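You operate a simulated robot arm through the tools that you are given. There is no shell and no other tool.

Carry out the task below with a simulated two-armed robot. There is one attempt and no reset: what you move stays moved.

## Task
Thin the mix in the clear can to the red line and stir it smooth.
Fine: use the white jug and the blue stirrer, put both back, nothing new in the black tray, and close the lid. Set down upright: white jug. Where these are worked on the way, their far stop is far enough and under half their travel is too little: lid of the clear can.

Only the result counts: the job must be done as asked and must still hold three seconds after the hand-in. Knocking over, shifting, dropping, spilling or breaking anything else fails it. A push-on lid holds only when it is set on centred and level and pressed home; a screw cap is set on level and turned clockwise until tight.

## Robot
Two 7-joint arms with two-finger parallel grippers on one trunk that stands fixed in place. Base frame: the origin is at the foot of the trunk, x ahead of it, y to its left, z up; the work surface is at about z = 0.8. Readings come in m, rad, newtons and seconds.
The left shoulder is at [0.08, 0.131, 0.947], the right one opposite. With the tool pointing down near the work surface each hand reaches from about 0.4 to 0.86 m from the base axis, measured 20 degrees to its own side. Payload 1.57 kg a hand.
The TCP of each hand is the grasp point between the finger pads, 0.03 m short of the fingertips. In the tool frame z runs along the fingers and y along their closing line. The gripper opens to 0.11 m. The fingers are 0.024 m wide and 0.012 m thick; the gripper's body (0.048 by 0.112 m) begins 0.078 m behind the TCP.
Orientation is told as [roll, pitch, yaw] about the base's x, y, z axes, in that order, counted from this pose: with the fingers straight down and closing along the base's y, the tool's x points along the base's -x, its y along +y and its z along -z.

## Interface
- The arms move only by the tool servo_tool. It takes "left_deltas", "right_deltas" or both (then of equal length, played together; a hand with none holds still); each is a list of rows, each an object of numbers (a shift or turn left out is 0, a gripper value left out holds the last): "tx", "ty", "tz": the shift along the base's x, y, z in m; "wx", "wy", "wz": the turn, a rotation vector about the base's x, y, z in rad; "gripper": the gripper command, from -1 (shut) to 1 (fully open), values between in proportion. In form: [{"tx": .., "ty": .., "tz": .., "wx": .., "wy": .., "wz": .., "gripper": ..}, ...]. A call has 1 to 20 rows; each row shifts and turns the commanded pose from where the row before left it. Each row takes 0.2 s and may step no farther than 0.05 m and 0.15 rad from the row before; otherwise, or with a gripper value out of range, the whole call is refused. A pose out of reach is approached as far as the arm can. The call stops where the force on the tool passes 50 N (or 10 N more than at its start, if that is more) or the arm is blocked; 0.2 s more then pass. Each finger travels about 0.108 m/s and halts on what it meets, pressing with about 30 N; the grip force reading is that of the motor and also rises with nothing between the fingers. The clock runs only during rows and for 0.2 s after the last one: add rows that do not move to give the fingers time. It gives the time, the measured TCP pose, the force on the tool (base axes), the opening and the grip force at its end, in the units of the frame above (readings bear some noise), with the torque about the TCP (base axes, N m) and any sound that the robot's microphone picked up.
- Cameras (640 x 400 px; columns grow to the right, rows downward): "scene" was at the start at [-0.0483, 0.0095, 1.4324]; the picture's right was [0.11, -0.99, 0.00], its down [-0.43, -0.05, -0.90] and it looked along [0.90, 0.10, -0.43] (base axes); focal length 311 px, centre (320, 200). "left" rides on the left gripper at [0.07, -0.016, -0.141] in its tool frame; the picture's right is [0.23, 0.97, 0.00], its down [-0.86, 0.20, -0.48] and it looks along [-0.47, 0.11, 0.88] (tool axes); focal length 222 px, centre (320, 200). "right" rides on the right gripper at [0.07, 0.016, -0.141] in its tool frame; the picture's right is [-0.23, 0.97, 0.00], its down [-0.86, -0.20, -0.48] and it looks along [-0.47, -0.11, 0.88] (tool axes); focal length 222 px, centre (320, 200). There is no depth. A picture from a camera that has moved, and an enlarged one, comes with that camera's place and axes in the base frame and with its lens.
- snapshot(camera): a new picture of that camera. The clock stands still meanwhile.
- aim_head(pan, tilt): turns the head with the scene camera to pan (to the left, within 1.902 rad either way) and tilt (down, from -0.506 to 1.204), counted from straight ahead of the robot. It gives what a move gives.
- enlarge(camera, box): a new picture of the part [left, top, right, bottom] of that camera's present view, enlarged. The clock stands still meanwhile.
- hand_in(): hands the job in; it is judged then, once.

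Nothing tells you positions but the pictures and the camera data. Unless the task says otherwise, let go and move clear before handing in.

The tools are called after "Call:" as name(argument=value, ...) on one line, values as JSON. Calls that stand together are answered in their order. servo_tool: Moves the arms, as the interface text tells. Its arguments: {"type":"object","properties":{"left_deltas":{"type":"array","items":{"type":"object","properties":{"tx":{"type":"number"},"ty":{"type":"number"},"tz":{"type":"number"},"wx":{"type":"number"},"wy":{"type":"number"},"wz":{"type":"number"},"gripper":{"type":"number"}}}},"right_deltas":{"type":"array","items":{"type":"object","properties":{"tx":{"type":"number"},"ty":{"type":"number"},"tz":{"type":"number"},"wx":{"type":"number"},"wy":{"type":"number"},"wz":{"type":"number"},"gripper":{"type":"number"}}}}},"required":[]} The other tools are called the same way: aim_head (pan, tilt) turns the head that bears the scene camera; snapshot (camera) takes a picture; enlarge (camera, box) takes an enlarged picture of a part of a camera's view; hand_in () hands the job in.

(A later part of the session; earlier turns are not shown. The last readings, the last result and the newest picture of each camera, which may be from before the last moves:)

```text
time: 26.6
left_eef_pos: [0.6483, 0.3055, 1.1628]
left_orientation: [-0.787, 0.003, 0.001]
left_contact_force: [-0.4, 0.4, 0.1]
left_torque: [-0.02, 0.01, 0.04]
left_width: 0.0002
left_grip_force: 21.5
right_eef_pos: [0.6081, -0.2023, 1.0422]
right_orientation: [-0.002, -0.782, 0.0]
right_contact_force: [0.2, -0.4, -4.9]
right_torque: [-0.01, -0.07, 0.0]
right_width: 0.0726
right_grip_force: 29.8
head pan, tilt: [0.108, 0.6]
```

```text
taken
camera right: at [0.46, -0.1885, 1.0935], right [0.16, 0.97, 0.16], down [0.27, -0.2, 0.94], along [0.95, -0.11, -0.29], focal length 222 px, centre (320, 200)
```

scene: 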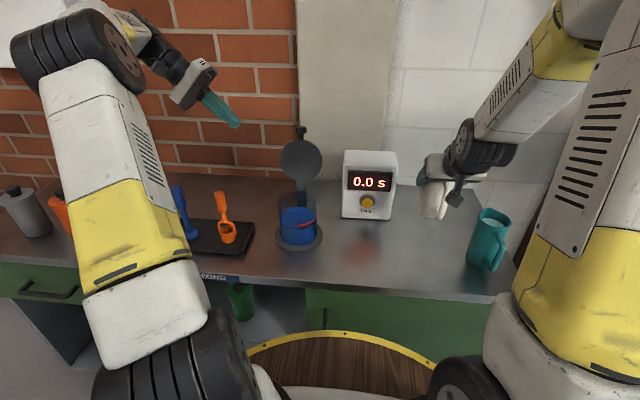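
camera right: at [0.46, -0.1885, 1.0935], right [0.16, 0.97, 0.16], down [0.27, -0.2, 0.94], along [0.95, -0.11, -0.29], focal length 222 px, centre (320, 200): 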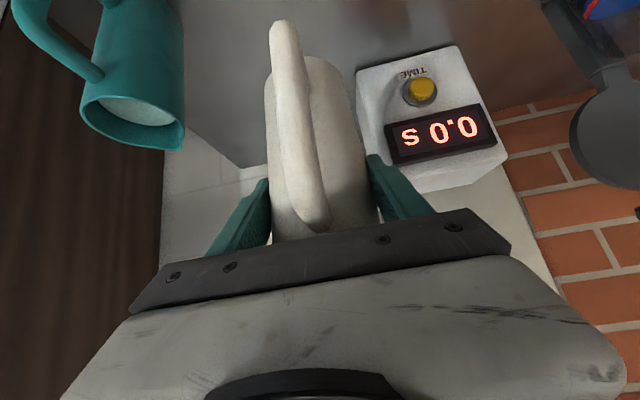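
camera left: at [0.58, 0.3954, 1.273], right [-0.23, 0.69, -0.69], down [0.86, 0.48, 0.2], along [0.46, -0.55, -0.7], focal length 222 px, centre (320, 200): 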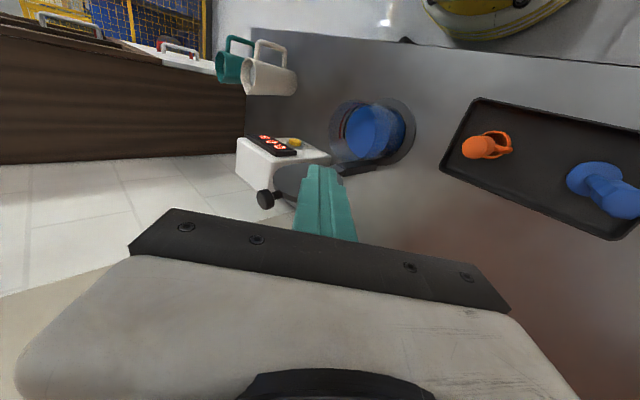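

Call:
servo_tool(right_deltas=[{"ty": 0.01, "tx": -0.001, "wz": 0.06}, {"ty": 0.018, "tx": -0.001, "wz": 0.1}, {"ty": 0.02, "tx": -0.001, "wz": 0.116}, {"ty": 0.02, "tx": -0.001, "wz": 0.116}, {"ty": 0.02, "tx": -0.002, "wz": 0.116}, {"ty": 0.02, "tx": -0.002, "wz": 0.116}, {"ty": 0.02, "tx": -0.002, "wz": 0.116}, {"ty": 0.02, "tx": -0.002, "wz": 0.116}, {"ty": 0.02, "tx": -0.002, "wz": 0.116}, {"ty": 0.02, "tx": -0.001, "wz": 0.1}, {"ty": 0.016, "wz": 0.08}, {"ty": 0.01, "wz": 0.068}, {}])

Call:
snapshot(camera="scene")

Call:
snapshot(camera="right")

Call:
snapshot(camera="left")

```text
time: 29.4
left_eef_pos: [0.6492, 0.3054, 1.1639]
left_orientation: [-0.788, 0.001, -0.001]
left_contact_force: [-0.4, 0.0, -0.7]
left_torque: [-0.01, 0.01, 0.01]
left_width: 0.0
left_grip_force: 20.9
right_eef_pos: [0.594, 0.0115, 1.0403]
right_orientation: [0.002, -0.786, 1.222]
right_contact_force: [0.1, 0.7, -4.6]
right_torque: [0.07, -0.02, -0.01]
right_width: 0.0731
right_grip_force: 30.4
head pan, tilt: [0.108, 0.6]
```

```text
taken
```

scene: 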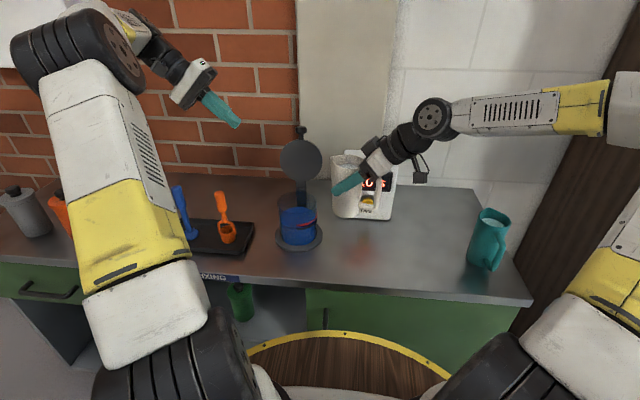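

```text
taken
camera right: at [0.5281, -0.1259, 1.0924], right [-0.86, 0.48, 0.16], down [0.28, 0.18, 0.94], along [0.43, 0.86, -0.29], focal length 222 px, centre (320, 200)
```

right: 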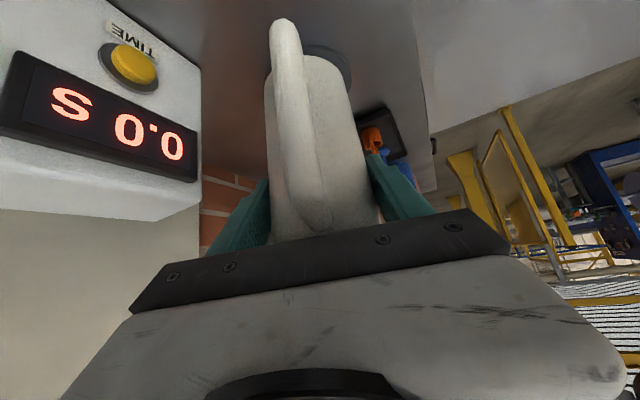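

```text
taken
camera left: at [0.5804, 0.395, 1.2729], right [-0.23, 0.69, -0.69], down [0.86, 0.48, 0.2], along [0.46, -0.54, -0.7], focal length 222 px, centre (320, 200)
```

left: 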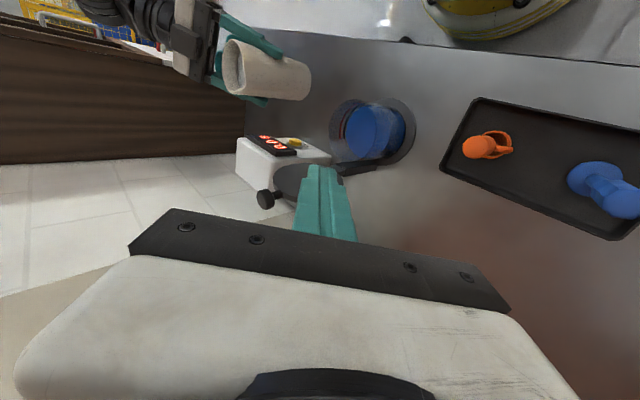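

Call:
enlarge(camera="left", box=[200, 20, 440, 200])

Call:
enlarge(camera="scene", box=[250, 110, 430, 260])

```text
2.22 times, centred on (320, 110) of left
camera zoom: at [0.5804, 0.395, 1.2729], right [-0.23, 0.69, -0.69], down [0.86, 0.48, 0.2], along [0.46, -0.54, -0.7], focal length 494 px, centre (320, 400)
```

zoom: 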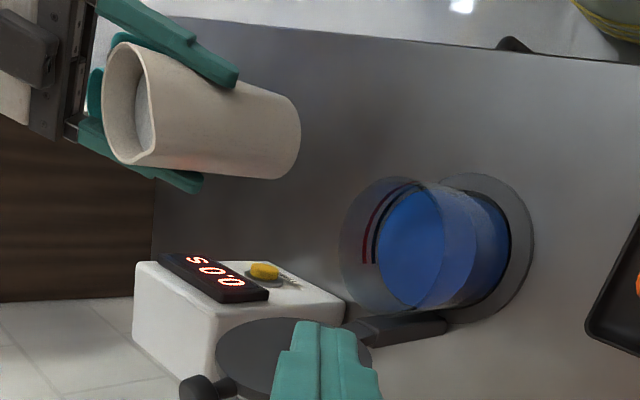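

```text
2.67 times, centred on (340, 185) of scene
camera zoom: at [-0.0516, 0.0092, 1.4185], right [0.11, -0.99, 0.0], down [-0.56, -0.06, -0.82], along [0.82, 0.09, -0.57], focal length 830 px, centre (267, 240)
```

zoom: 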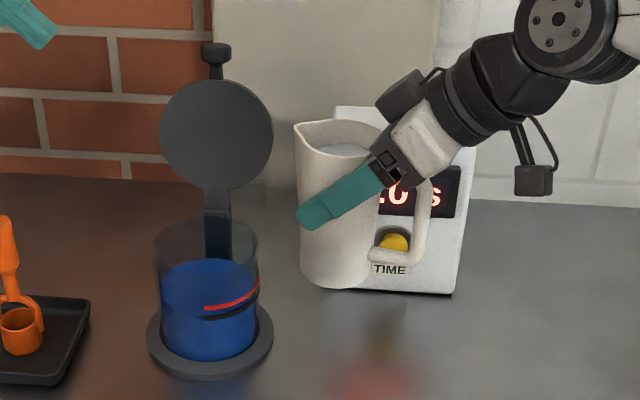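

My model of the lip matches the picture well (lip near (0.610, 0.055, 1.09)). I now lower, tilt slightly and bring the spout over the can's right edge, staying below the pour angle.

Call:
servo_tool(right_deltas=[{"tx": 0.00224, "ty": 0.0065, "tz": -0.0161, "wx": -0.0393, "wy": 0.0143}, {"tx": 0.00224, "ty": 0.0065, "tz": -0.0161, "wx": -0.0393, "wy": 0.0143}, {"tx": 0.00224, "ty": 0.0065, "tz": -0.0161, "wx": -0.0393, "wy": 0.0143}, {"tx": 0.00224, "ty": 0.0065, "tz": -0.0161, "wx": -0.0393, "wy": 0.0143}, {"tx": 0.00224, "ty": 0.0065, "tz": -0.0161, "wx": -0.0393, "wy": 0.0143}, {}])

Call:
servo_tool(right_deltas=[{"tx": 0.0023, "ty": 0.0063, "tz": 0.0025, "wx": -0.0411, "wy": 0.015}, {"tx": 0.0023, "ty": 0.0063, "tz": 0.0025, "wx": -0.0411, "wy": 0.015}, {"tx": 0.0023, "ty": 0.0063, "tz": 0.0025, "wx": -0.0411, "wy": 0.015}, {"tx": 0.0023, "ty": 0.0063, "tz": 0.0025, "wx": -0.0411, "wy": 0.015}, {}])

Call:
enlarge(camera="left", box=[200, 20, 440, 200])

Call:
enlarge(camera="scene", box=[250, 130, 390, 255])

```text
time: 30.8
left_eef_pos: [0.6486, 0.3068, 1.1624]
left_orientation: [-0.789, 0.003, 0.0]
left_contact_force: [-0.3, 0.0, -0.3]
left_torque: [-0.01, -0.01, 0.01]
left_width: 0.0002
left_grip_force: 21.2
right_eef_pos: [0.6035, 0.0433, 0.9599]
right_orientation: [0.001, -0.575, 1.221]
right_contact_force: [-0.2, -0.1, -3.6]
right_torque: [0.09, -0.03, 0.01]
right_width: 0.0728
right_grip_force: 29.6
head pan, tilt: [0.108, 0.6]
```

```text
time: 32.0
left_eef_pos: [0.6481, 0.3062, 1.1631]
left_orientation: [-0.787, 0.002, 0.001]
left_contact_force: [-0.4, -0.6, 0.8]
left_torque: [-0.02, 0.03, 0.03]
left_width: 0.0002
left_grip_force: 21.1
right_eef_pos: [0.6148, 0.0684, 0.9704]
right_orientation: [0.001, -0.4, 1.221]
right_contact_force: [1.3, 0.2, -4.8]
right_torque: [0.13, -0.05, 0.0]
right_width: 0.073
right_grip_force: 29.9
head pan, tilt: [0.108, 0.6]
```

```text
2.22 times, centred on (320, 110) of left
camera zoom: at [0.5804, 0.395, 1.2729], right [-0.23, 0.69, -0.69], down [0.86, 0.48, 0.2], along [0.46, -0.55, -0.7], focal length 494 px, centre (320, 400)
```

zoom: 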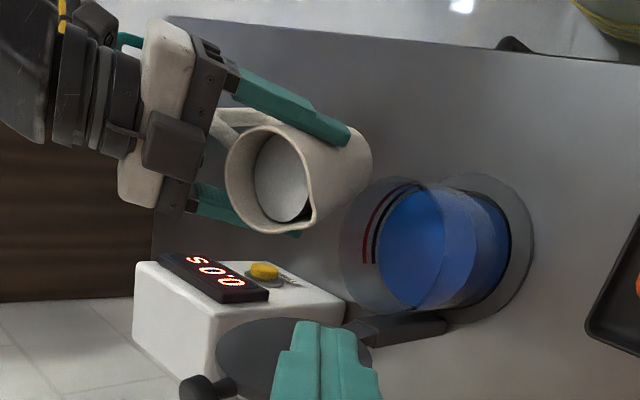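

```text
3.20 times, centred on (320, 192) of scene
camera zoom: at [-0.0516, 0.0092, 1.4185], right [0.11, -0.99, 0.0], down [-0.56, -0.06, -0.82], along [0.82, 0.09, -0.57], focal length 996 px, centre (320, 224)
```

zoom: 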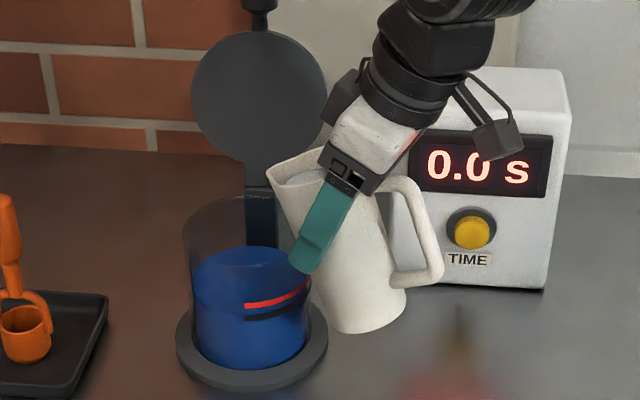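

The lip is where I want it: over the can, about 7 cm above its rim. I tilt further in small steps about the lip, checking the level each time.

Call:
servo_tool(right_deltas=[{"tx": -0.0003, "ty": -0.0009, "tz": 0.0022, "wx": -0.0328, "wy": 0.012}, {"tx": -0.0003, "ty": -0.0009, "tz": 0.0022, "wx": -0.0328, "wy": 0.012}, {}, {}, {}])

Call:
enlarge(camera="scene", box=[260, 150, 350, 240])

Call:
enlarge(camera="left", box=[270, 50, 400, 150])

```text
time: 33.2
left_eef_pos: [0.6485, 0.3051, 1.1631]
left_orientation: [-0.788, 0.002, 0.0]
left_contact_force: [0.5, 0.0, 0.7]
left_torque: [0.01, 0.02, -0.02]
left_width: 0.0
left_grip_force: 21.4
right_eef_pos: [0.6131, 0.0672, 0.9742]
right_orientation: [0.0, -0.333, 1.222]
right_contact_force: [0.4, -0.3, -4.1]
right_torque: [0.11, -0.01, 0.02]
right_width: 0.0729
right_grip_force: 30.0
head pan, tilt: [0.108, 0.6]
```

```text
4.44 times, centred on (305, 195) of scene
camera zoom: at [-0.0516, 0.0092, 1.4185], right [0.11, -0.99, 0.0], down [-0.56, -0.06, -0.82], along [0.82, 0.09, -0.57], focal length 1383 px, centre (387, 222)
```

zoom: 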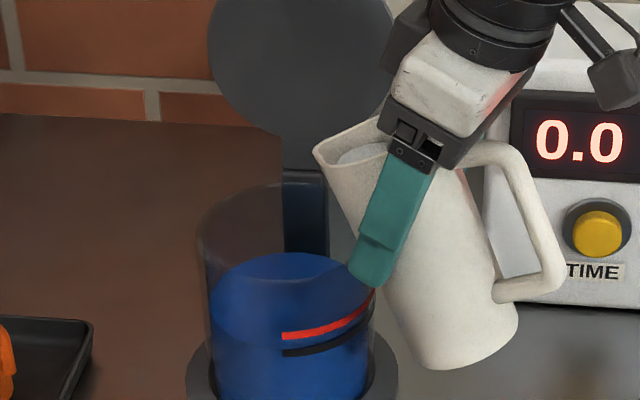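

```text
4.00 times, centred on (335, 100) of left
camera zoom: at [0.5804, 0.395, 1.2728], right [-0.23, 0.69, -0.69], down [0.86, 0.48, 0.2], along [0.46, -0.54, -0.7], focal length 888 px, centre (260, 600)
```

zoom: 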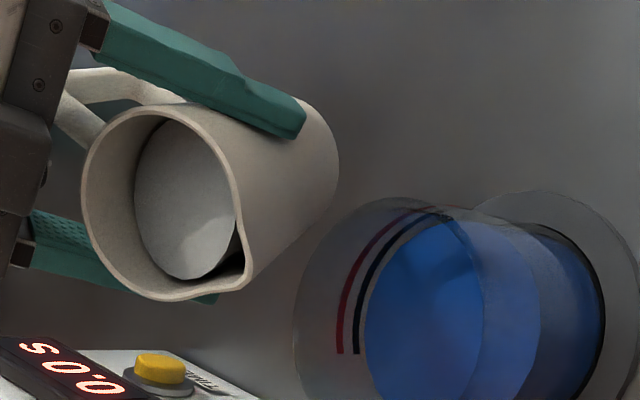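

Call:
servo_tool(right_deltas=[{"tx": -0.0003, "ty": -0.0008, "tz": 0.0023, "wx": -0.0328, "wy": 0.012}, {"tx": -0.0002, "ty": -0.0007, "tz": 0.0023, "wx": -0.0328, "wy": 0.012}, {}, {}, {}])

Call:
enlarge(camera="left", box=[270, 50, 400, 150])

```text
time: 34.4
left_eef_pos: [0.6497, 0.3056, 1.1631]
left_orientation: [-0.787, 0.002, 0.001]
left_contact_force: [0.3, -1.3, 1.1]
left_torque: [0.01, -0.02, 0.02]
left_width: 0.0001
left_grip_force: 21.0
right_eef_pos: [0.6141, 0.0658, 0.9803]
right_orientation: [0.0, -0.263, 1.221]
right_contact_force: [0.3, 0.2, -4.0]
right_torque: [0.08, -0.06, 0.01]
right_width: 0.073
right_grip_force: 29.6
head pan, tilt: [0.108, 0.6]
```

```text
4.00 times, centred on (335, 100) of left
camera zoom: at [0.5804, 0.395, 1.2728], right [-0.23, 0.69, -0.69], down [0.86, 0.48, 0.2], along [0.46, -0.55, -0.7], focal length 888 px, centre (260, 600)
```

zoom: 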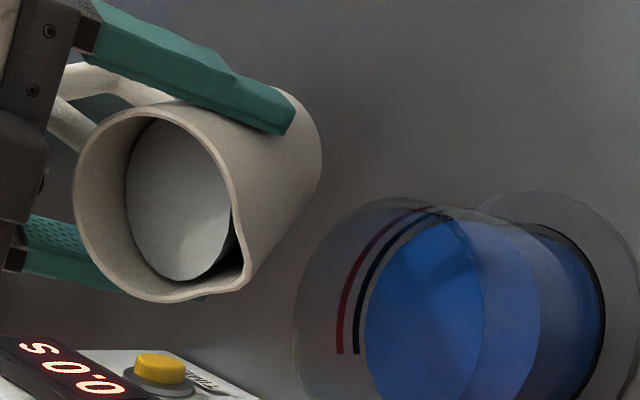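

Call:
servo_tool(right_deltas=[{"tx": -0.0002, "ty": -0.0007, "tz": 0.0023, "wx": -0.0328, "wy": 0.012}, {"tx": -0.0002, "ty": -0.0006, "tz": 0.0023, "wx": -0.0328, "wy": 0.012}, {}, {}, {}])

Call:
enlarge(camera="left", box=[270, 50, 400, 150])

```text
time: 35.6
left_eef_pos: [0.6495, 0.3063, 1.1633]
left_orientation: [-0.787, 0.001, 0.0]
left_contact_force: [0.2, -0.2, 0.0]
left_torque: [-0.02, 0.0, 0.01]
left_width: 0.0
left_grip_force: 20.9
right_eef_pos: [0.6129, 0.0639, 0.9842]
right_orientation: [0.001, -0.194, 1.222]
right_contact_force: [0.7, 0.9, -5.1]
right_torque: [0.15, -0.04, 0.03]
right_width: 0.0726
right_grip_force: 30.0
head pan, tilt: [0.108, 0.6]
```

```text
4.00 times, centred on (335, 100) of left
camera zoom: at [0.5804, 0.395, 1.2729], right [-0.23, 0.69, -0.69], down [0.86, 0.48, 0.2], along [0.46, -0.55, -0.7], focal length 888 px, centre (260, 600)
```

zoom: 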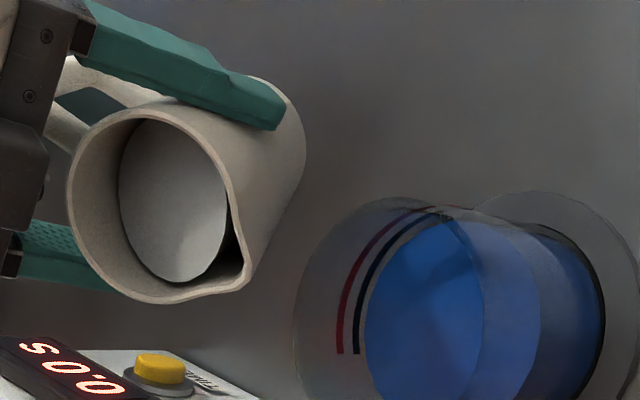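

Call:
servo_tool(right_deltas=[{"tx": -0.0001, "ty": -0.0005, "tz": 0.0023, "wx": -0.0328, "wy": 0.012}, {"tx": -0.0001, "ty": -0.0004, "tz": 0.0024, "wx": -0.0328, "wy": 0.012}, {}, {}])

Call:
enlarge(camera="left", box=[270, 50, 400, 150])

Call:
enlarge(camera="scene", box=[260, 150, 350, 240])

```text
time: 36.6
left_eef_pos: [0.6487, 0.3062, 1.1637]
left_orientation: [-0.787, 0.004, -0.002]
left_contact_force: [0.6, -0.3, 0.5]
left_torque: [0.01, -0.01, -0.05]
left_width: 0.0001
left_grip_force: 21.2
right_eef_pos: [0.6127, 0.0638, 0.9896]
right_orientation: [-0.001, -0.12, 1.222]
right_contact_force: [0.7, -0.6, -3.9]
right_torque: [0.1, -0.05, 0.01]
right_width: 0.0728
right_grip_force: 29.4
head pan, tilt: [0.108, 0.6]
```

```text
4.00 times, centred on (335, 100) of left
camera zoom: at [0.5804, 0.395, 1.2728], right [-0.23, 0.69, -0.69], down [0.86, 0.48, 0.2], along [0.46, -0.54, -0.7], focal length 888 px, centre (260, 600)
```

zoom: 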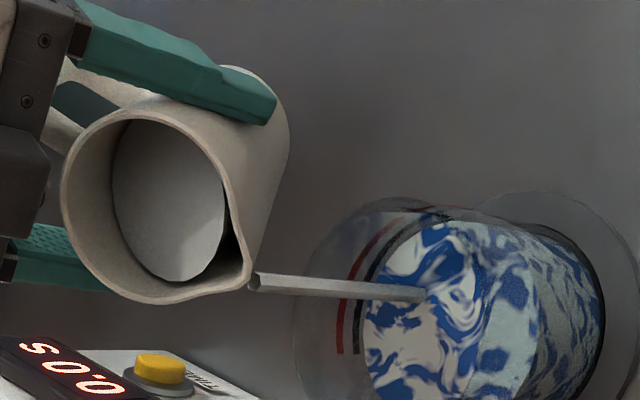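

```text
4.44 times, centred on (305, 195) of scene
camera zoom: at [-0.0516, 0.0092, 1.4185], right [0.11, -0.99, 0.0], down [-0.56, -0.06, -0.82], along [0.82, 0.09, -0.57], focal length 1383 px, centre (387, 222)
```

zoom: 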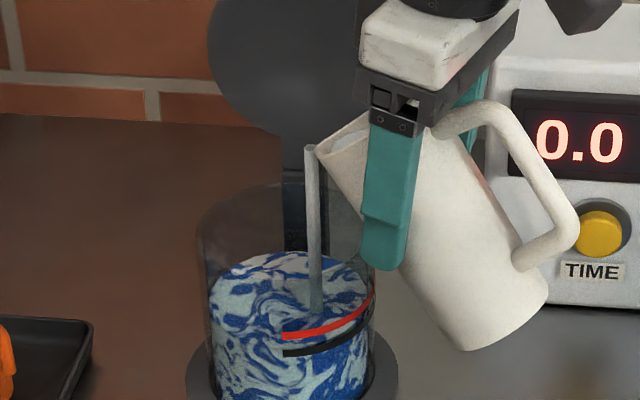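

It is pouring, and the stream lands inside the can. I hold this tilt and watch the level.

Call:
servo_tool(right_deltas=[{}, {}, {}])

Call:
enlarge(camera="scene", box=[265, 180, 335, 255])

```text
time: 37.4
left_eef_pos: [0.649, 0.3055, 1.1634]
left_orientation: [-0.785, 0.002, 0.001]
left_contact_force: [-0.1, 0.0, -0.4]
left_torque: [-0.01, -0.01, -0.02]
left_width: 0.0
left_grip_force: 21.2
right_eef_pos: [0.6126, 0.0626, 0.9891]
right_orientation: [0.0, -0.122, 1.222]
right_contact_force: [-1.3, 0.0, -5.0]
right_torque: [0.1, -0.03, -0.01]
right_width: 0.0729
right_grip_force: 29.5
head pan, tilt: [0.108, 0.6]
```

```text
5.33 times, centred on (300, 218) of scene
camera zoom: at [-0.0516, 0.0092, 1.4185], right [0.11, -0.99, 0.0], down [-0.56, -0.06, -0.82], along [0.82, 0.09, -0.57], focal length 1660 px, centre (427, 107)
```

zoom: 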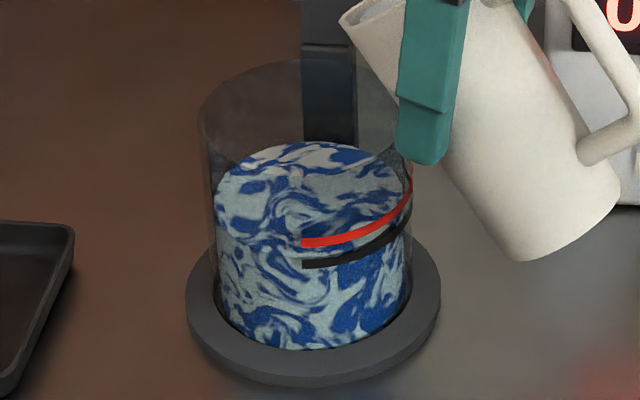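

The stream stopped by itself with the level barely raised. I tilt in 2–4° steps and recheck.

Call:
servo_tool(right_deltas=[{"tx": -0.0001, "ty": -0.0003, "tz": 0.0024, "wx": -0.0328, "wy": 0.012}, {}, {}, {}])

Call:
enlarge(camera="scene", box=[265, 180, 335, 255])

```text
time: 38.4
left_eef_pos: [0.6492, 0.3064, 1.1626]
left_orientation: [-0.788, 0.001, 0.0]
left_contact_force: [0.9, -0.8, 0.5]
left_torque: [0.01, 0.05, 0.04]
left_width: 0.0
left_grip_force: 21.4
right_eef_pos: [0.6114, 0.062, 0.9919]
right_orientation: [-0.001, -0.087, 1.223]
right_contact_force: [-0.6, 0.3, -2.9]
right_torque: [0.11, -0.01, 0.02]
right_width: 0.073
right_grip_force: 29.9
head pan, tilt: [0.108, 0.6]
```

```text
5.33 times, centred on (300, 218) of scene
camera zoom: at [-0.0516, 0.0092, 1.4185], right [0.11, -0.99, 0.0], down [-0.56, -0.06, -0.82], along [0.82, 0.09, -0.57], focal length 1660 px, centre (427, 107)
```

zoom: 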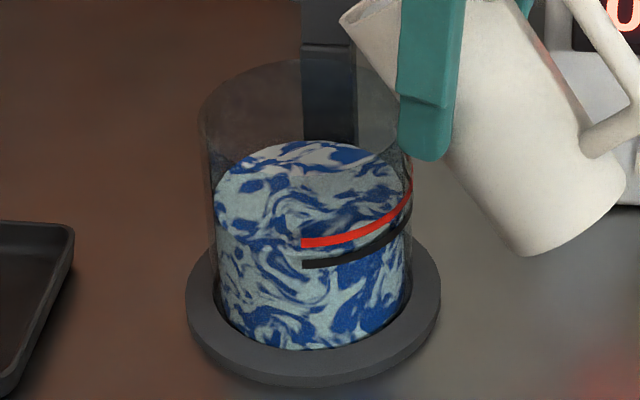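

Call:
servo_tool(right_deltas=[{"ty": -0.0002, "tz": 0.0024, "wx": -0.0328, "wy": 0.012}, {"ty": 0, "tz": 0.0, "wx": 0, "wy": 0}, {}])

Call:
enlarge(camera="scene", box=[265, 180, 335, 255])

```text
time: 39.2
left_eef_pos: [0.649, 0.3058, 1.1624]
left_orientation: [-0.787, 0.002, 0.001]
left_contact_force: [-0.2, -0.4, -0.1]
left_torque: [-0.02, -0.02, 0.03]
left_width: 0.0
left_grip_force: 21.7
right_eef_pos: [0.6128, 0.0629, 0.9938]
right_orientation: [0.001, -0.051, 1.222]
right_contact_force: [0.2, 0.3, -4.4]
right_torque: [0.12, -0.03, 0.0]
right_width: 0.0728
right_grip_force: 30.3
head pan, tilt: [0.108, 0.6]
```

```text
5.33 times, centred on (300, 218) of scene
camera zoom: at [-0.0516, 0.0092, 1.4185], right [0.11, -0.99, 0.0], down [-0.56, -0.06, -0.82], along [0.82, 0.09, -0.57], focal length 1660 px, centre (427, 107)
```

zoom: 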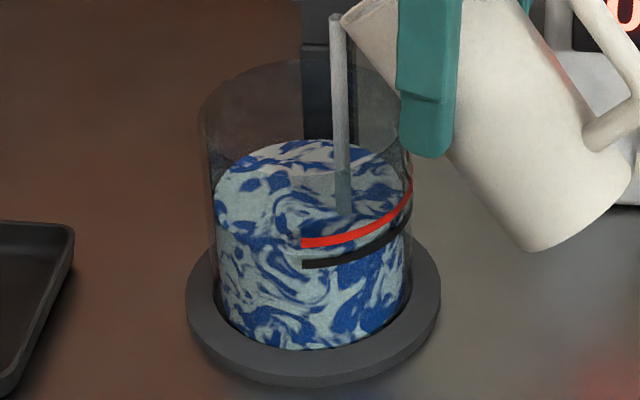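

Call:
servo_tool(right_deltas=[{}, {}, {}])

Call:
enlarge(camera="scene", box=[265, 180, 335, 255])

Call:
enlarge(camera="left", box=[270, 50, 400, 150])

```text
time: 40.0
left_eef_pos: [0.648, 0.3064, 1.1635]
left_orientation: [-0.787, 0.001, 0.001]
left_contact_force: [-0.4, -0.1, 0.7]
left_torque: [-0.02, 0.02, -0.03]
left_width: 0.0
left_grip_force: 21.1
right_eef_pos: [0.6112, 0.062, 0.9943]
right_orientation: [0.0, -0.05, 1.222]
right_contact_force: [0.2, -0.1, -4.1]
right_torque: [0.15, -0.02, 0.01]
right_width: 0.0729
right_grip_force: 29.7
head pan, tilt: [0.108, 0.6]
```

```text
5.33 times, centred on (300, 218) of scene
camera zoom: at [-0.0516, 0.0092, 1.4185], right [0.11, -0.99, 0.0], down [-0.56, -0.06, -0.82], along [0.82, 0.09, -0.57], focal length 1660 px, centre (427, 107)
```

zoom: 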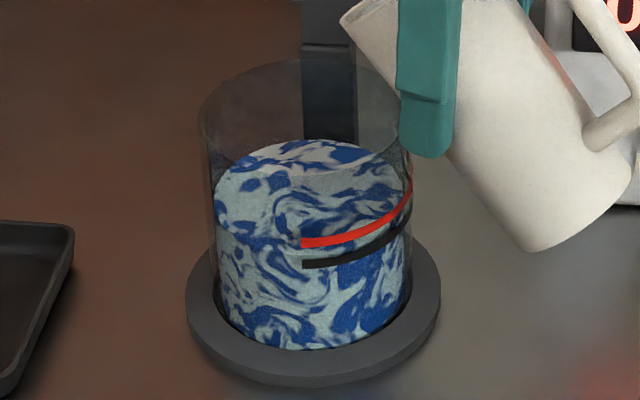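

```text
4.00 times, centred on (335, 100) of left
camera zoom: at [0.5804, 0.395, 1.2729], right [-0.23, 0.69, -0.69], down [0.86, 0.48, 0.2], along [0.46, -0.55, -0.7], focal length 888 px, centre (260, 600)
```

zoom: 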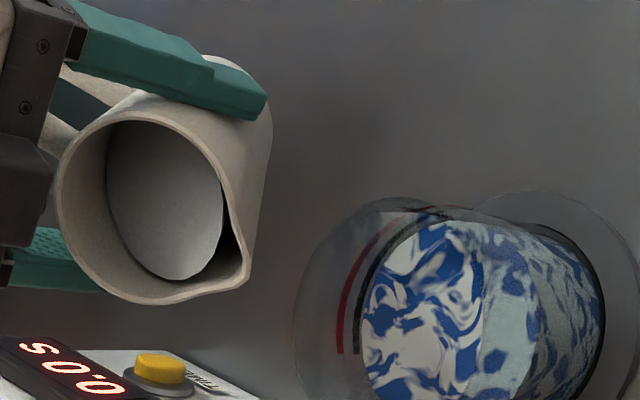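

Call:
servo_tool(right_deltas=[{"ty": -0.0002, "tz": 0.0024, "wx": -0.0328, "wy": 0.012}, {"ty": -0.0001, "tz": 0.0024, "wx": -0.0328, "wy": 0.012}, {}, {}, {}, {}])

Call:
enlarge(camera="scene", box=[265, 180, 335, 255])

Call:
enlarge(camera="left", box=[270, 50, 400, 150])

```text
time: 41.4
left_eef_pos: [0.6483, 0.3054, 1.1641]
left_orientation: [-0.787, 0.003, 0.0]
left_contact_force: [0.0, 0.2, -0.3]
left_torque: [0.0, 0.01, -0.01]
left_width: 0.0001
left_grip_force: 21.2
right_eef_pos: [0.6116, 0.064, 0.9987]
right_orientation: [0.001, 0.019, 1.221]
right_contact_force: [0.6, 0.6, -5.5]
right_torque: [0.1, -0.06, 0.01]
right_width: 0.0726
right_grip_force: 29.3
head pan, tilt: [0.108, 0.6]
```

```text
5.33 times, centred on (300, 218) of scene
camera zoom: at [-0.0516, 0.0092, 1.4185], right [0.11, -0.99, 0.0], down [-0.56, -0.06, -0.82], along [0.82, 0.09, -0.57], focal length 1660 px, centre (427, 107)
```

zoom: 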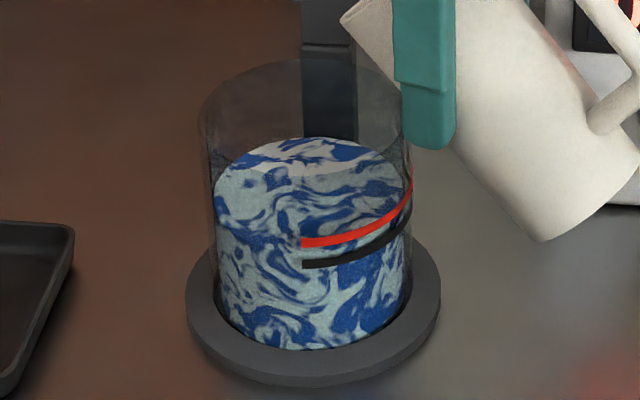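

```text
4.00 times, centred on (335, 100) of left
camera zoom: at [0.5804, 0.395, 1.2728], right [-0.23, 0.69, -0.69], down [0.86, 0.48, 0.2], along [0.46, -0.55, -0.7], focal length 888 px, centre (260, 600)
```

zoom: 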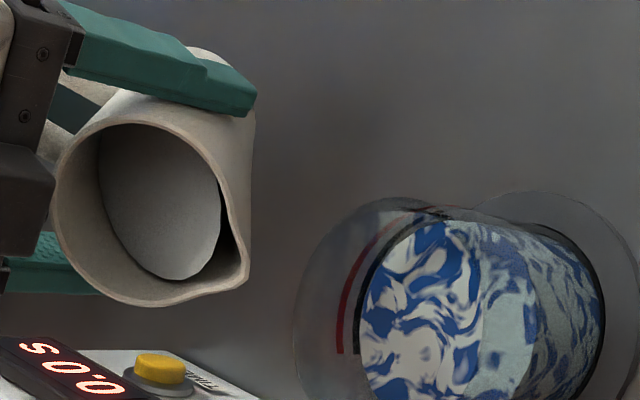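

Call:
servo_tool(right_deltas=[{"tz": 0.0024, "wx": -0.0328, "wy": 0.012}, {"tz": 0.0024, "wx": -0.0328, "wy": 0.012}, {}, {}, {}, {}])

Call:
enlarge(camera="scene", box=[265, 180, 335, 255])

Call:
enlarge(camera="left", box=[270, 50, 400, 150])

```text
time: 42.8
left_eef_pos: [0.6485, 0.3057, 1.1622]
left_orientation: [-0.788, 0.0, 0.001]
left_contact_force: [-0.8, -0.2, -0.2]
left_torque: [0.02, -0.01, 0.03]
left_width: 0.0
left_grip_force: 21.5
right_eef_pos: [0.6137, 0.062, 1.0048]
right_orientation: [0.001, 0.089, 1.222]
right_contact_force: [-0.1, -0.6, -3.6]
right_torque: [0.11, -0.03, -0.05]
right_width: 0.0726
right_grip_force: 30.2
head pan, tilt: [0.108, 0.6]
```

```text
5.33 times, centred on (300, 218) of scene
camera zoom: at [-0.0516, 0.0092, 1.4185], right [0.11, -0.99, 0.0], down [-0.56, -0.06, -0.82], along [0.82, 0.09, -0.57], focal length 1660 px, centre (427, 107)
```

zoom: 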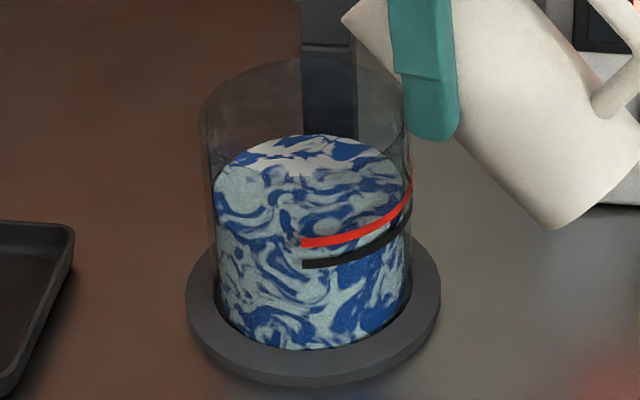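

```text
4.00 times, centred on (335, 100) of left
camera zoom: at [0.5804, 0.395, 1.2728], right [-0.23, 0.69, -0.69], down [0.86, 0.48, 0.2], along [0.46, -0.55, -0.7], focal length 888 px, centre (260, 600)
```

zoom: 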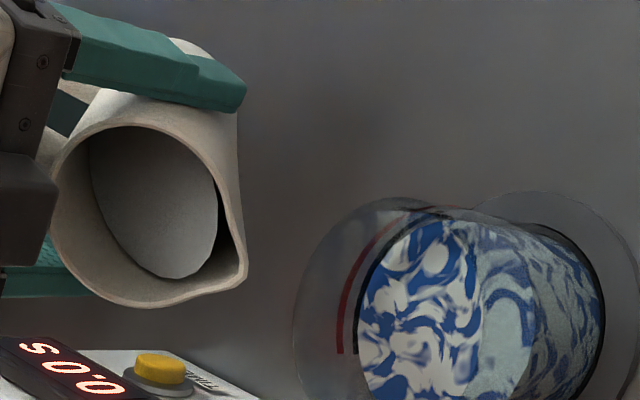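

Call:
servo_tool(right_deltas=[{"ty": 0.0001, "tz": 0.0024, "wx": -0.0328, "wy": 0.012}, {"ty": 0.0002, "tz": 0.0024, "wx": -0.0328, "wy": 0.012}, {}, {}, {}, {}])

Call:
enlarge(camera="scene", box=[265, 180, 335, 255])

Call:
enlarge(camera="left", box=[270, 50, 400, 150])

```text
time: 44.2
left_eef_pos: [0.6485, 0.3065, 1.1631]
left_orientation: [-0.787, 0.002, -0.001]
left_contact_force: [0.1, -0.1, -0.2]
left_torque: [0.0, 0.01, -0.03]
left_width: 0.0
left_grip_force: 21.2
right_eef_pos: [0.6119, 0.0627, 1.0082]
right_orientation: [0.002, 0.158, 1.221]
right_contact_force: [-0.3, -1.2, -4.1]
right_torque: [0.12, -0.07, -0.02]
right_width: 0.0728
right_grip_force: 30.1
head pan, tilt: [0.108, 0.6]
```

```text
5.33 times, centred on (300, 218) of scene
camera zoom: at [-0.0516, 0.0092, 1.4185], right [0.11, -0.99, 0.0], down [-0.56, -0.06, -0.82], along [0.82, 0.09, -0.57], focal length 1660 px, centre (427, 107)
```

zoom: 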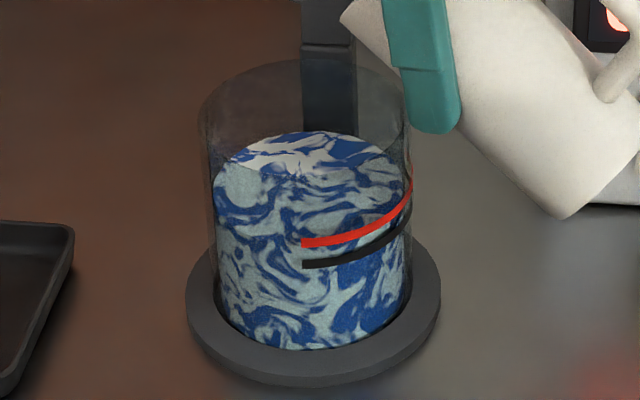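

```text
4.00 times, centred on (335, 100) of left
camera zoom: at [0.5804, 0.395, 1.2728], right [-0.23, 0.69, -0.69], down [0.86, 0.48, 0.2], along [0.46, -0.55, -0.7], focal length 888 px, centre (260, 600)
```

zoom: 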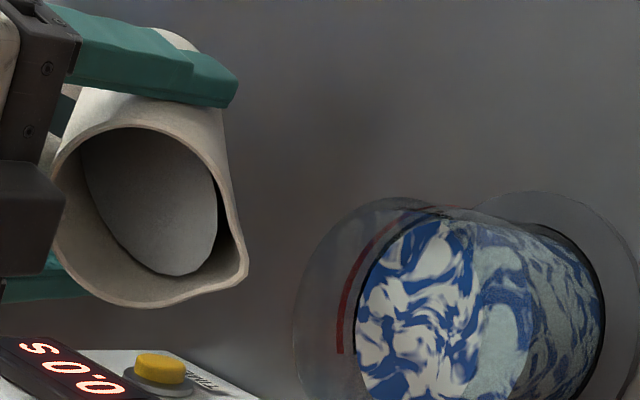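

Call:
enlarge(camera="scene", box=[278, 195, 328, 240])

Call:
enlarge(camera="left", box=[320, 90, 400, 150])

```text
8.89 times, centred on (303, 218) of scene
camera zoom: at [-0.0516, 0.0092, 1.4185], right [0.11, -0.99, 0.0], down [-0.56, -0.06, -0.82], along [0.82, 0.09, -0.57], focal length 2766 px, centre (471, 44)
```

zoom: 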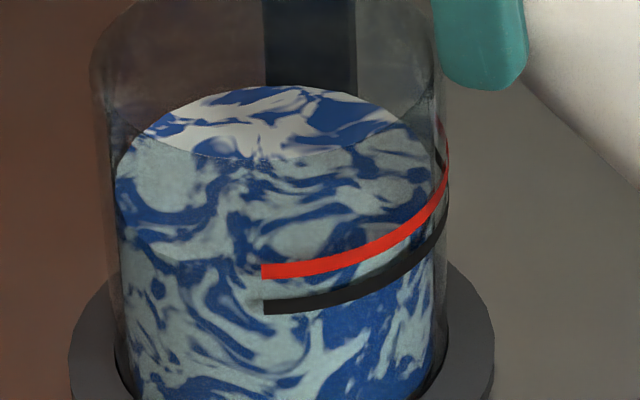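

```text
6.67 times, centred on (360, 120) of left
camera zoom: at [0.5804, 0.395, 1.2728], right [-0.23, 0.69, -0.69], down [0.86, 0.48, 0.2], along [0.46, -0.55, -0.7], focal length 1481 px, centre (53, 733)
```

zoom: 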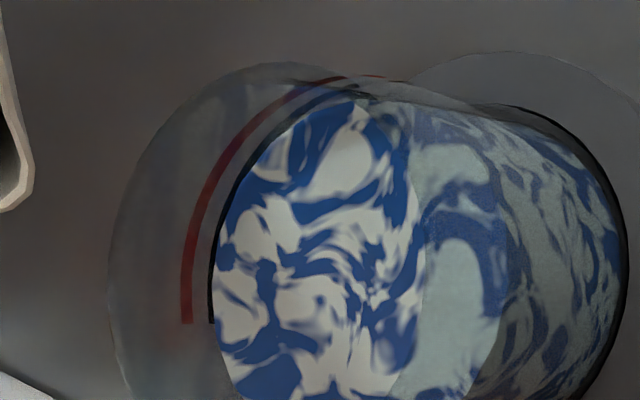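

The level is roughly half way between black and red. I continue by one 4° step.

Call:
servo_tool(right_deltas=[{"tx": 0.0001, "ty": 0.0003, "tz": 0.0024, "wx": -0.0328, "wy": 0.012}, {"tx": 0.0001, "ty": 0.0003, "tz": 0.0024, "wx": -0.0328, "wy": 0.012}, {}, {}, {}, {}])

Call:
enlarge(camera="scene", box=[278, 195, 328, 240])

Call:
enlarge(camera="left", box=[320, 90, 400, 150])

```text
time: 45.6
left_eef_pos: [0.6495, 0.3062, 1.1636]
left_orientation: [-0.787, 0.003, 0.001]
left_contact_force: [-0.7, -0.1, 0.0]
left_torque: [-0.05, 0.0, -0.03]
left_width: 0.0
left_grip_force: 21.4
right_eef_pos: [0.6114, 0.0636, 1.0126]
right_orientation: [0.001, 0.228, 1.221]
right_contact_force: [0.0, -0.3, -3.9]
right_torque: [0.1, 0.0, -0.02]
right_width: 0.0731
right_grip_force: 29.3
head pan, tilt: [0.108, 0.6]
```

```text
8.89 times, centred on (303, 218) of scene
camera zoom: at [-0.0516, 0.0092, 1.4185], right [0.11, -0.99, 0.0], down [-0.56, -0.06, -0.82], along [0.82, 0.09, -0.57], focal length 2766 px, centre (471, 44)
```

zoom: 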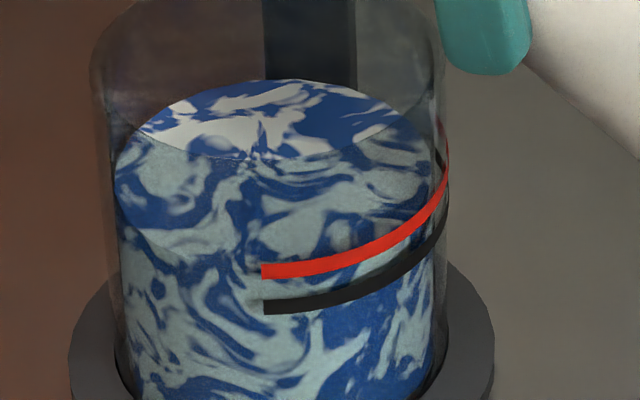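

```text
6.67 times, centred on (360, 120) of left
camera zoom: at [0.5804, 0.395, 1.2728], right [-0.23, 0.69, -0.69], down [0.86, 0.48, 0.2], along [0.46, -0.55, -0.7], focal length 1481 px, centre (53, 733)
```

zoom: 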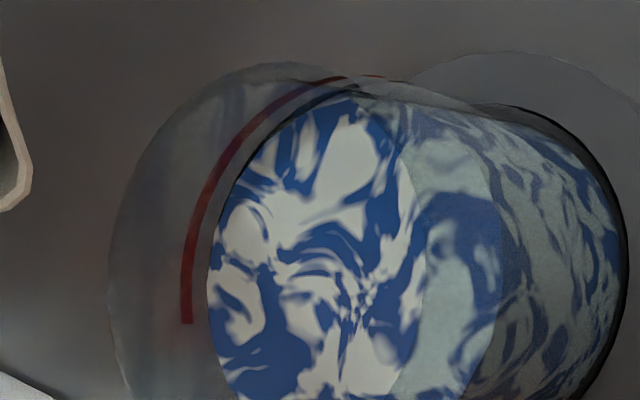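

Call:
enlarge(camera="scene", box=[286, 210, 316, 232])

Call:
snapshot(camera="right")

```text
16.00 times, centred on (301, 221) of scene
camera zoom: at [-0.0516, 0.0092, 1.4185], right [0.11, -0.99, 0.0], down [-0.56, -0.06, -0.82], along [0.82, 0.09, -0.57], focal length 4978 px, centre (624, -136)
```

zoom: 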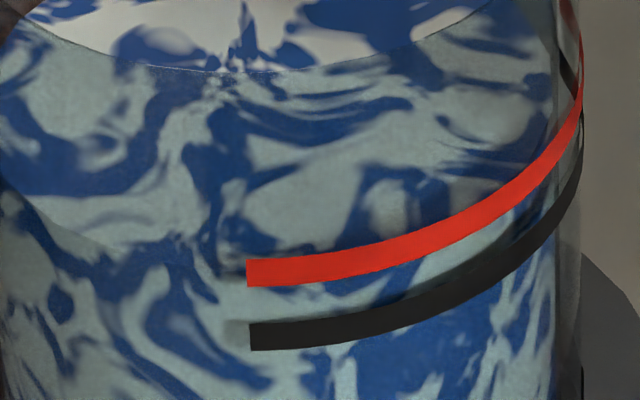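

```text
taken
camera right: at [0.5856, 0.0329, 1.1672], right [-0.84, 0.54, -0.05], down [0.51, 0.82, 0.27], along [0.19, 0.2, -0.96], focal length 222 px, centre (320, 200)
```

right: 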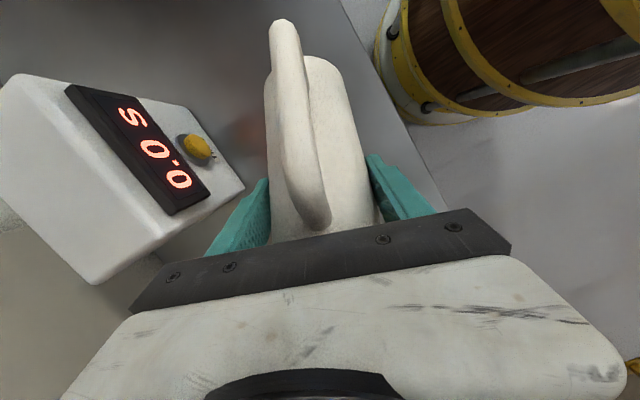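

Call:
servo_tool(right_deltas=[{"tx": 0.0002, "ty": 0.0004, "tz": 0.0024, "wx": -0.0328, "wy": 0.012}, {}, {}, {}, {}])

Call:
enlarge(camera="scene", box=[278, 195, 328, 240])

Call:
enlarge(camera="left", box=[320, 90, 400, 150])

Call:
enlarge(camera="scene", box=[286, 210, 316, 232])

```text
time: 46.8
left_eef_pos: [0.6493, 0.3062, 1.1631]
left_orientation: [-0.787, 0.001, -0.001]
left_contact_force: [-0.5, 0.8, 0.0]
left_torque: [0.01, -0.03, -0.02]
left_width: 0.0
left_grip_force: 21.1
right_eef_pos: [0.614, 0.0641, 1.015]
right_orientation: [0.002, 0.263, 1.223]
right_contact_force: [-0.8, -0.2, -4.2]
right_torque: [0.13, -0.04, -0.01]
right_width: 0.0728
right_grip_force: 30.2
head pan, tilt: [0.108, 0.6]
```

```text
8.89 times, centred on (303, 218) of scene
camera zoom: at [-0.0516, 0.0092, 1.4185], right [0.11, -0.99, 0.0], down [-0.56, -0.06, -0.82], along [0.82, 0.09, -0.57], focal length 2766 px, centre (471, 44)
```

zoom: 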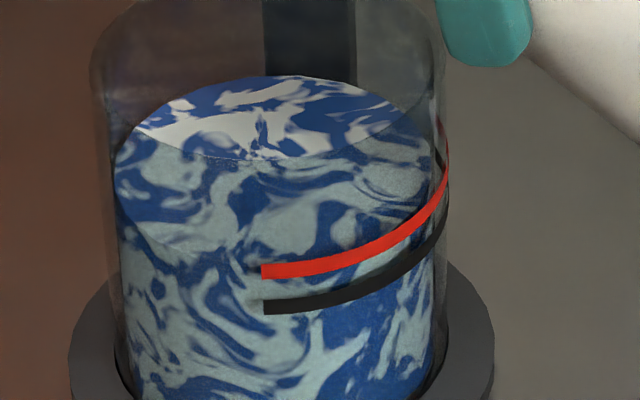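

```text
6.67 times, centred on (360, 120) of left
camera zoom: at [0.5804, 0.395, 1.2729], right [-0.23, 0.69, -0.69], down [0.86, 0.48, 0.2], along [0.46, -0.55, -0.7], focal length 1481 px, centre (53, 733)
```

zoom: 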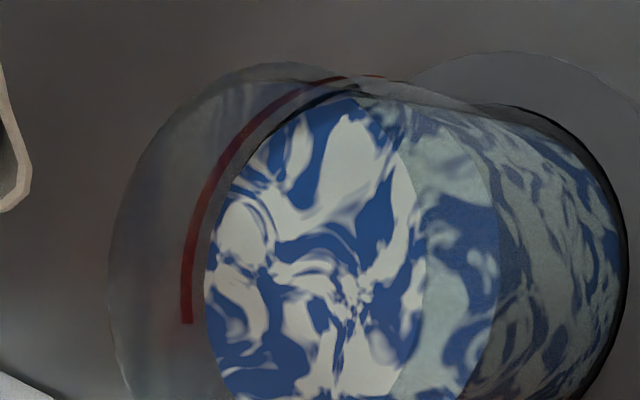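

```text
16.00 times, centred on (301, 221) of scene
camera zoom: at [-0.0516, 0.0092, 1.4185], right [0.11, -0.99, 0.0], down [-0.56, -0.06, -0.82], along [0.82, 0.09, -0.57], focal length 4978 px, centre (624, -136)
```

zoom: 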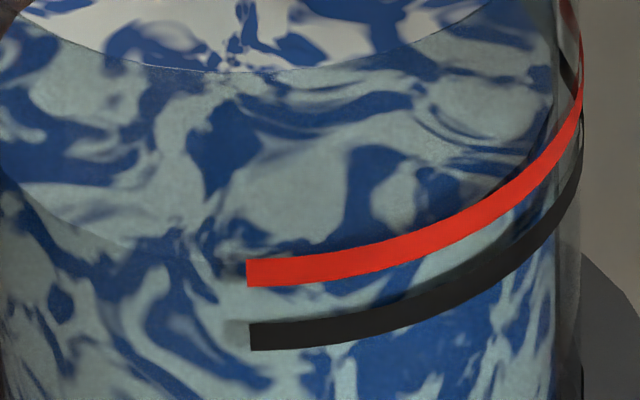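

I estimate the level is now 1–3 mm short of the red line's middle. I add one small step, then I will inspect.

Call:
servo_tool(right_deltas=[{"tx": 0.0001, "ty": 0.0003, "tz": 0.0017, "wx": -0.0235, "wy": 0.0086}, {}, {}, {}, {}])

Call:
enlarge(camera="left", box=[320, 90, 400, 150])

Call:
enlarge(camera="scene", box=[286, 210, 316, 232])

Call:
enlarge(camera="scene", box=[278, 195, 328, 240])

```text
time: 48.0
left_eef_pos: [0.6486, 0.3054, 1.1639]
left_orientation: [-0.787, 0.001, -0.001]
left_contact_force: [-0.3, -1.4, -0.3]
left_torque: [-0.01, 0.01, 0.0]
left_width: 0.0
left_grip_force: 20.9
right_eef_pos: [0.6135, 0.064, 1.0174]
right_orientation: [0.003, 0.287, 1.223]
right_contact_force: [0.1, 0.2, -4.1]
right_torque: [0.09, -0.05, -0.03]
right_width: 0.0728
right_grip_force: 29.8
head pan, tilt: [0.108, 0.6]
```

```text
6.67 times, centred on (360, 120) of left
camera zoom: at [0.5804, 0.395, 1.2729], right [-0.23, 0.69, -0.69], down [0.86, 0.48, 0.2], along [0.46, -0.55, -0.7], focal length 1481 px, centre (53, 733)
```

zoom: 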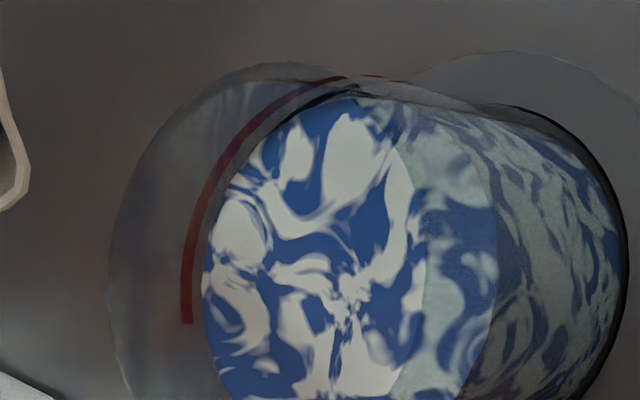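

```text
16.00 times, centred on (301, 221) of scene
camera zoom: at [-0.0516, 0.0093, 1.4185], right [0.11, -0.99, 0.0], down [-0.56, -0.06, -0.82], along [0.82, 0.09, -0.57], focal length 4978 px, centre (624, -136)
```

zoom: 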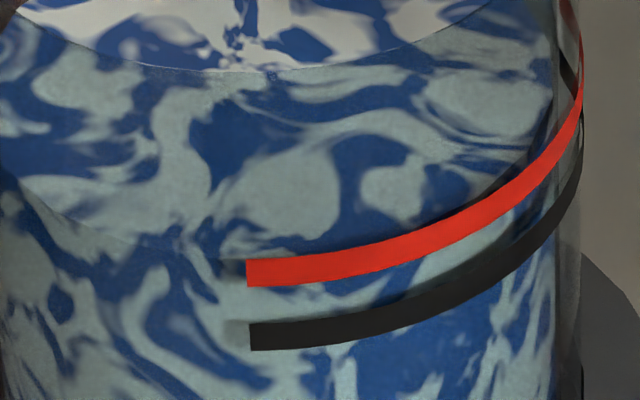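

```text
8.89 times, centred on (303, 218) of scene
camera zoom: at [-0.0516, 0.0093, 1.4185], right [0.11, -0.99, 0.0], down [-0.56, -0.06, -0.82], along [0.82, 0.09, -0.57], focal length 2766 px, centre (471, 44)
```

zoom: 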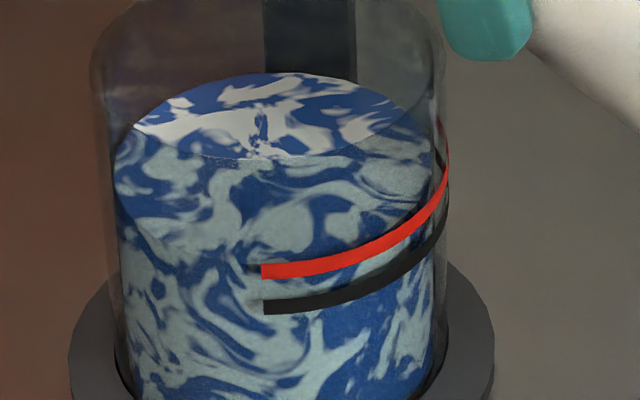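

The level is about at the red line (within a millimetre or so). I tilt the jug back about its lip, wait for any drips, and then retreat.

Call:
servo_tool(right_deltas=[{"tx": -0.0002, "ty": -0.0005, "tz": -0.0077, "wx": 0.1061, "wy": -0.0386}, {"tx": -0.0002, "ty": -0.0005, "tz": -0.0077, "wx": 0.1061, "wy": -0.0386}, {"tx": -0.0002, "ty": -0.0005, "tz": -0.0077, "wx": 0.1061, "wy": -0.0386}, {"tx": 0.0007, "ty": 0.002, "tz": -0.0077, "wx": 0.1093, "wy": -0.0398}, {"tx": 0.0007, "ty": 0.002, "tz": -0.0077, "wx": 0.1093, "wy": -0.0398}, {"tx": 0.0007, "ty": 0.002, "tz": -0.0077, "wx": 0.1093, "wy": -0.0398}, {}, {}, {}])

Call:
enlarge(camera="scene", box=[260, 150, 350, 240])

Call:
enlarge(camera="left", box=[270, 50, 400, 150])

```text
time: 50.0
left_eef_pos: [0.649, 0.3064, 1.1628]
left_orientation: [-0.786, 0.002, 0.002]
left_contact_force: [1.2, 0.4, 0.0]
left_torque: [0.01, -0.01, -0.01]
left_width: 0.0001
left_grip_force: 21.4
right_eef_pos: [0.6141, 0.0694, 0.971]
right_orientation: [0.001, -0.399, 1.221]
right_contact_force: [0.2, -0.3, -3.8]
right_torque: [0.04, -0.02, 0.02]
right_width: 0.0731
right_grip_force: 30.5
head pan, tilt: [0.108, 0.6]
```

```text
4.44 times, centred on (305, 195) of scene
camera zoom: at [-0.0516, 0.0092, 1.4185], right [0.11, -0.99, 0.0], down [-0.56, -0.06, -0.82], along [0.82, 0.09, -0.57], focal length 1383 px, centre (387, 222)
```

zoom: 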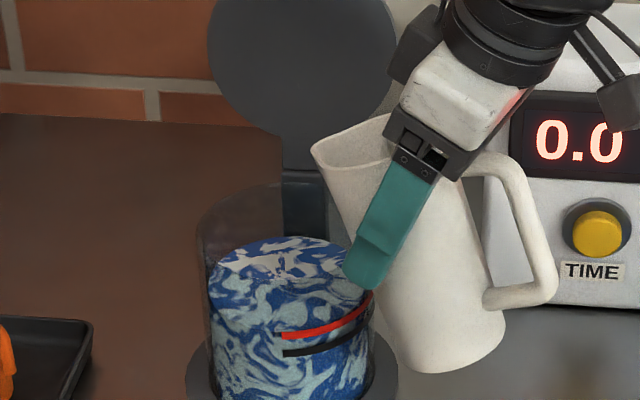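

```text
4.00 times, centred on (335, 100) of left
camera zoom: at [0.5804, 0.395, 1.2728], right [-0.23, 0.69, -0.69], down [0.86, 0.48, 0.2], along [0.46, -0.55, -0.7], focal length 888 px, centre (260, 600)
```

zoom: 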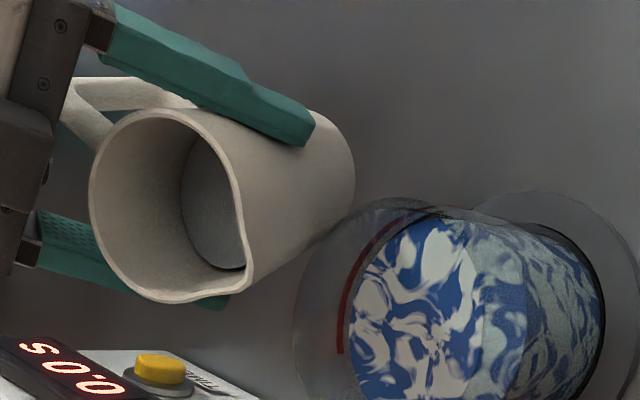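

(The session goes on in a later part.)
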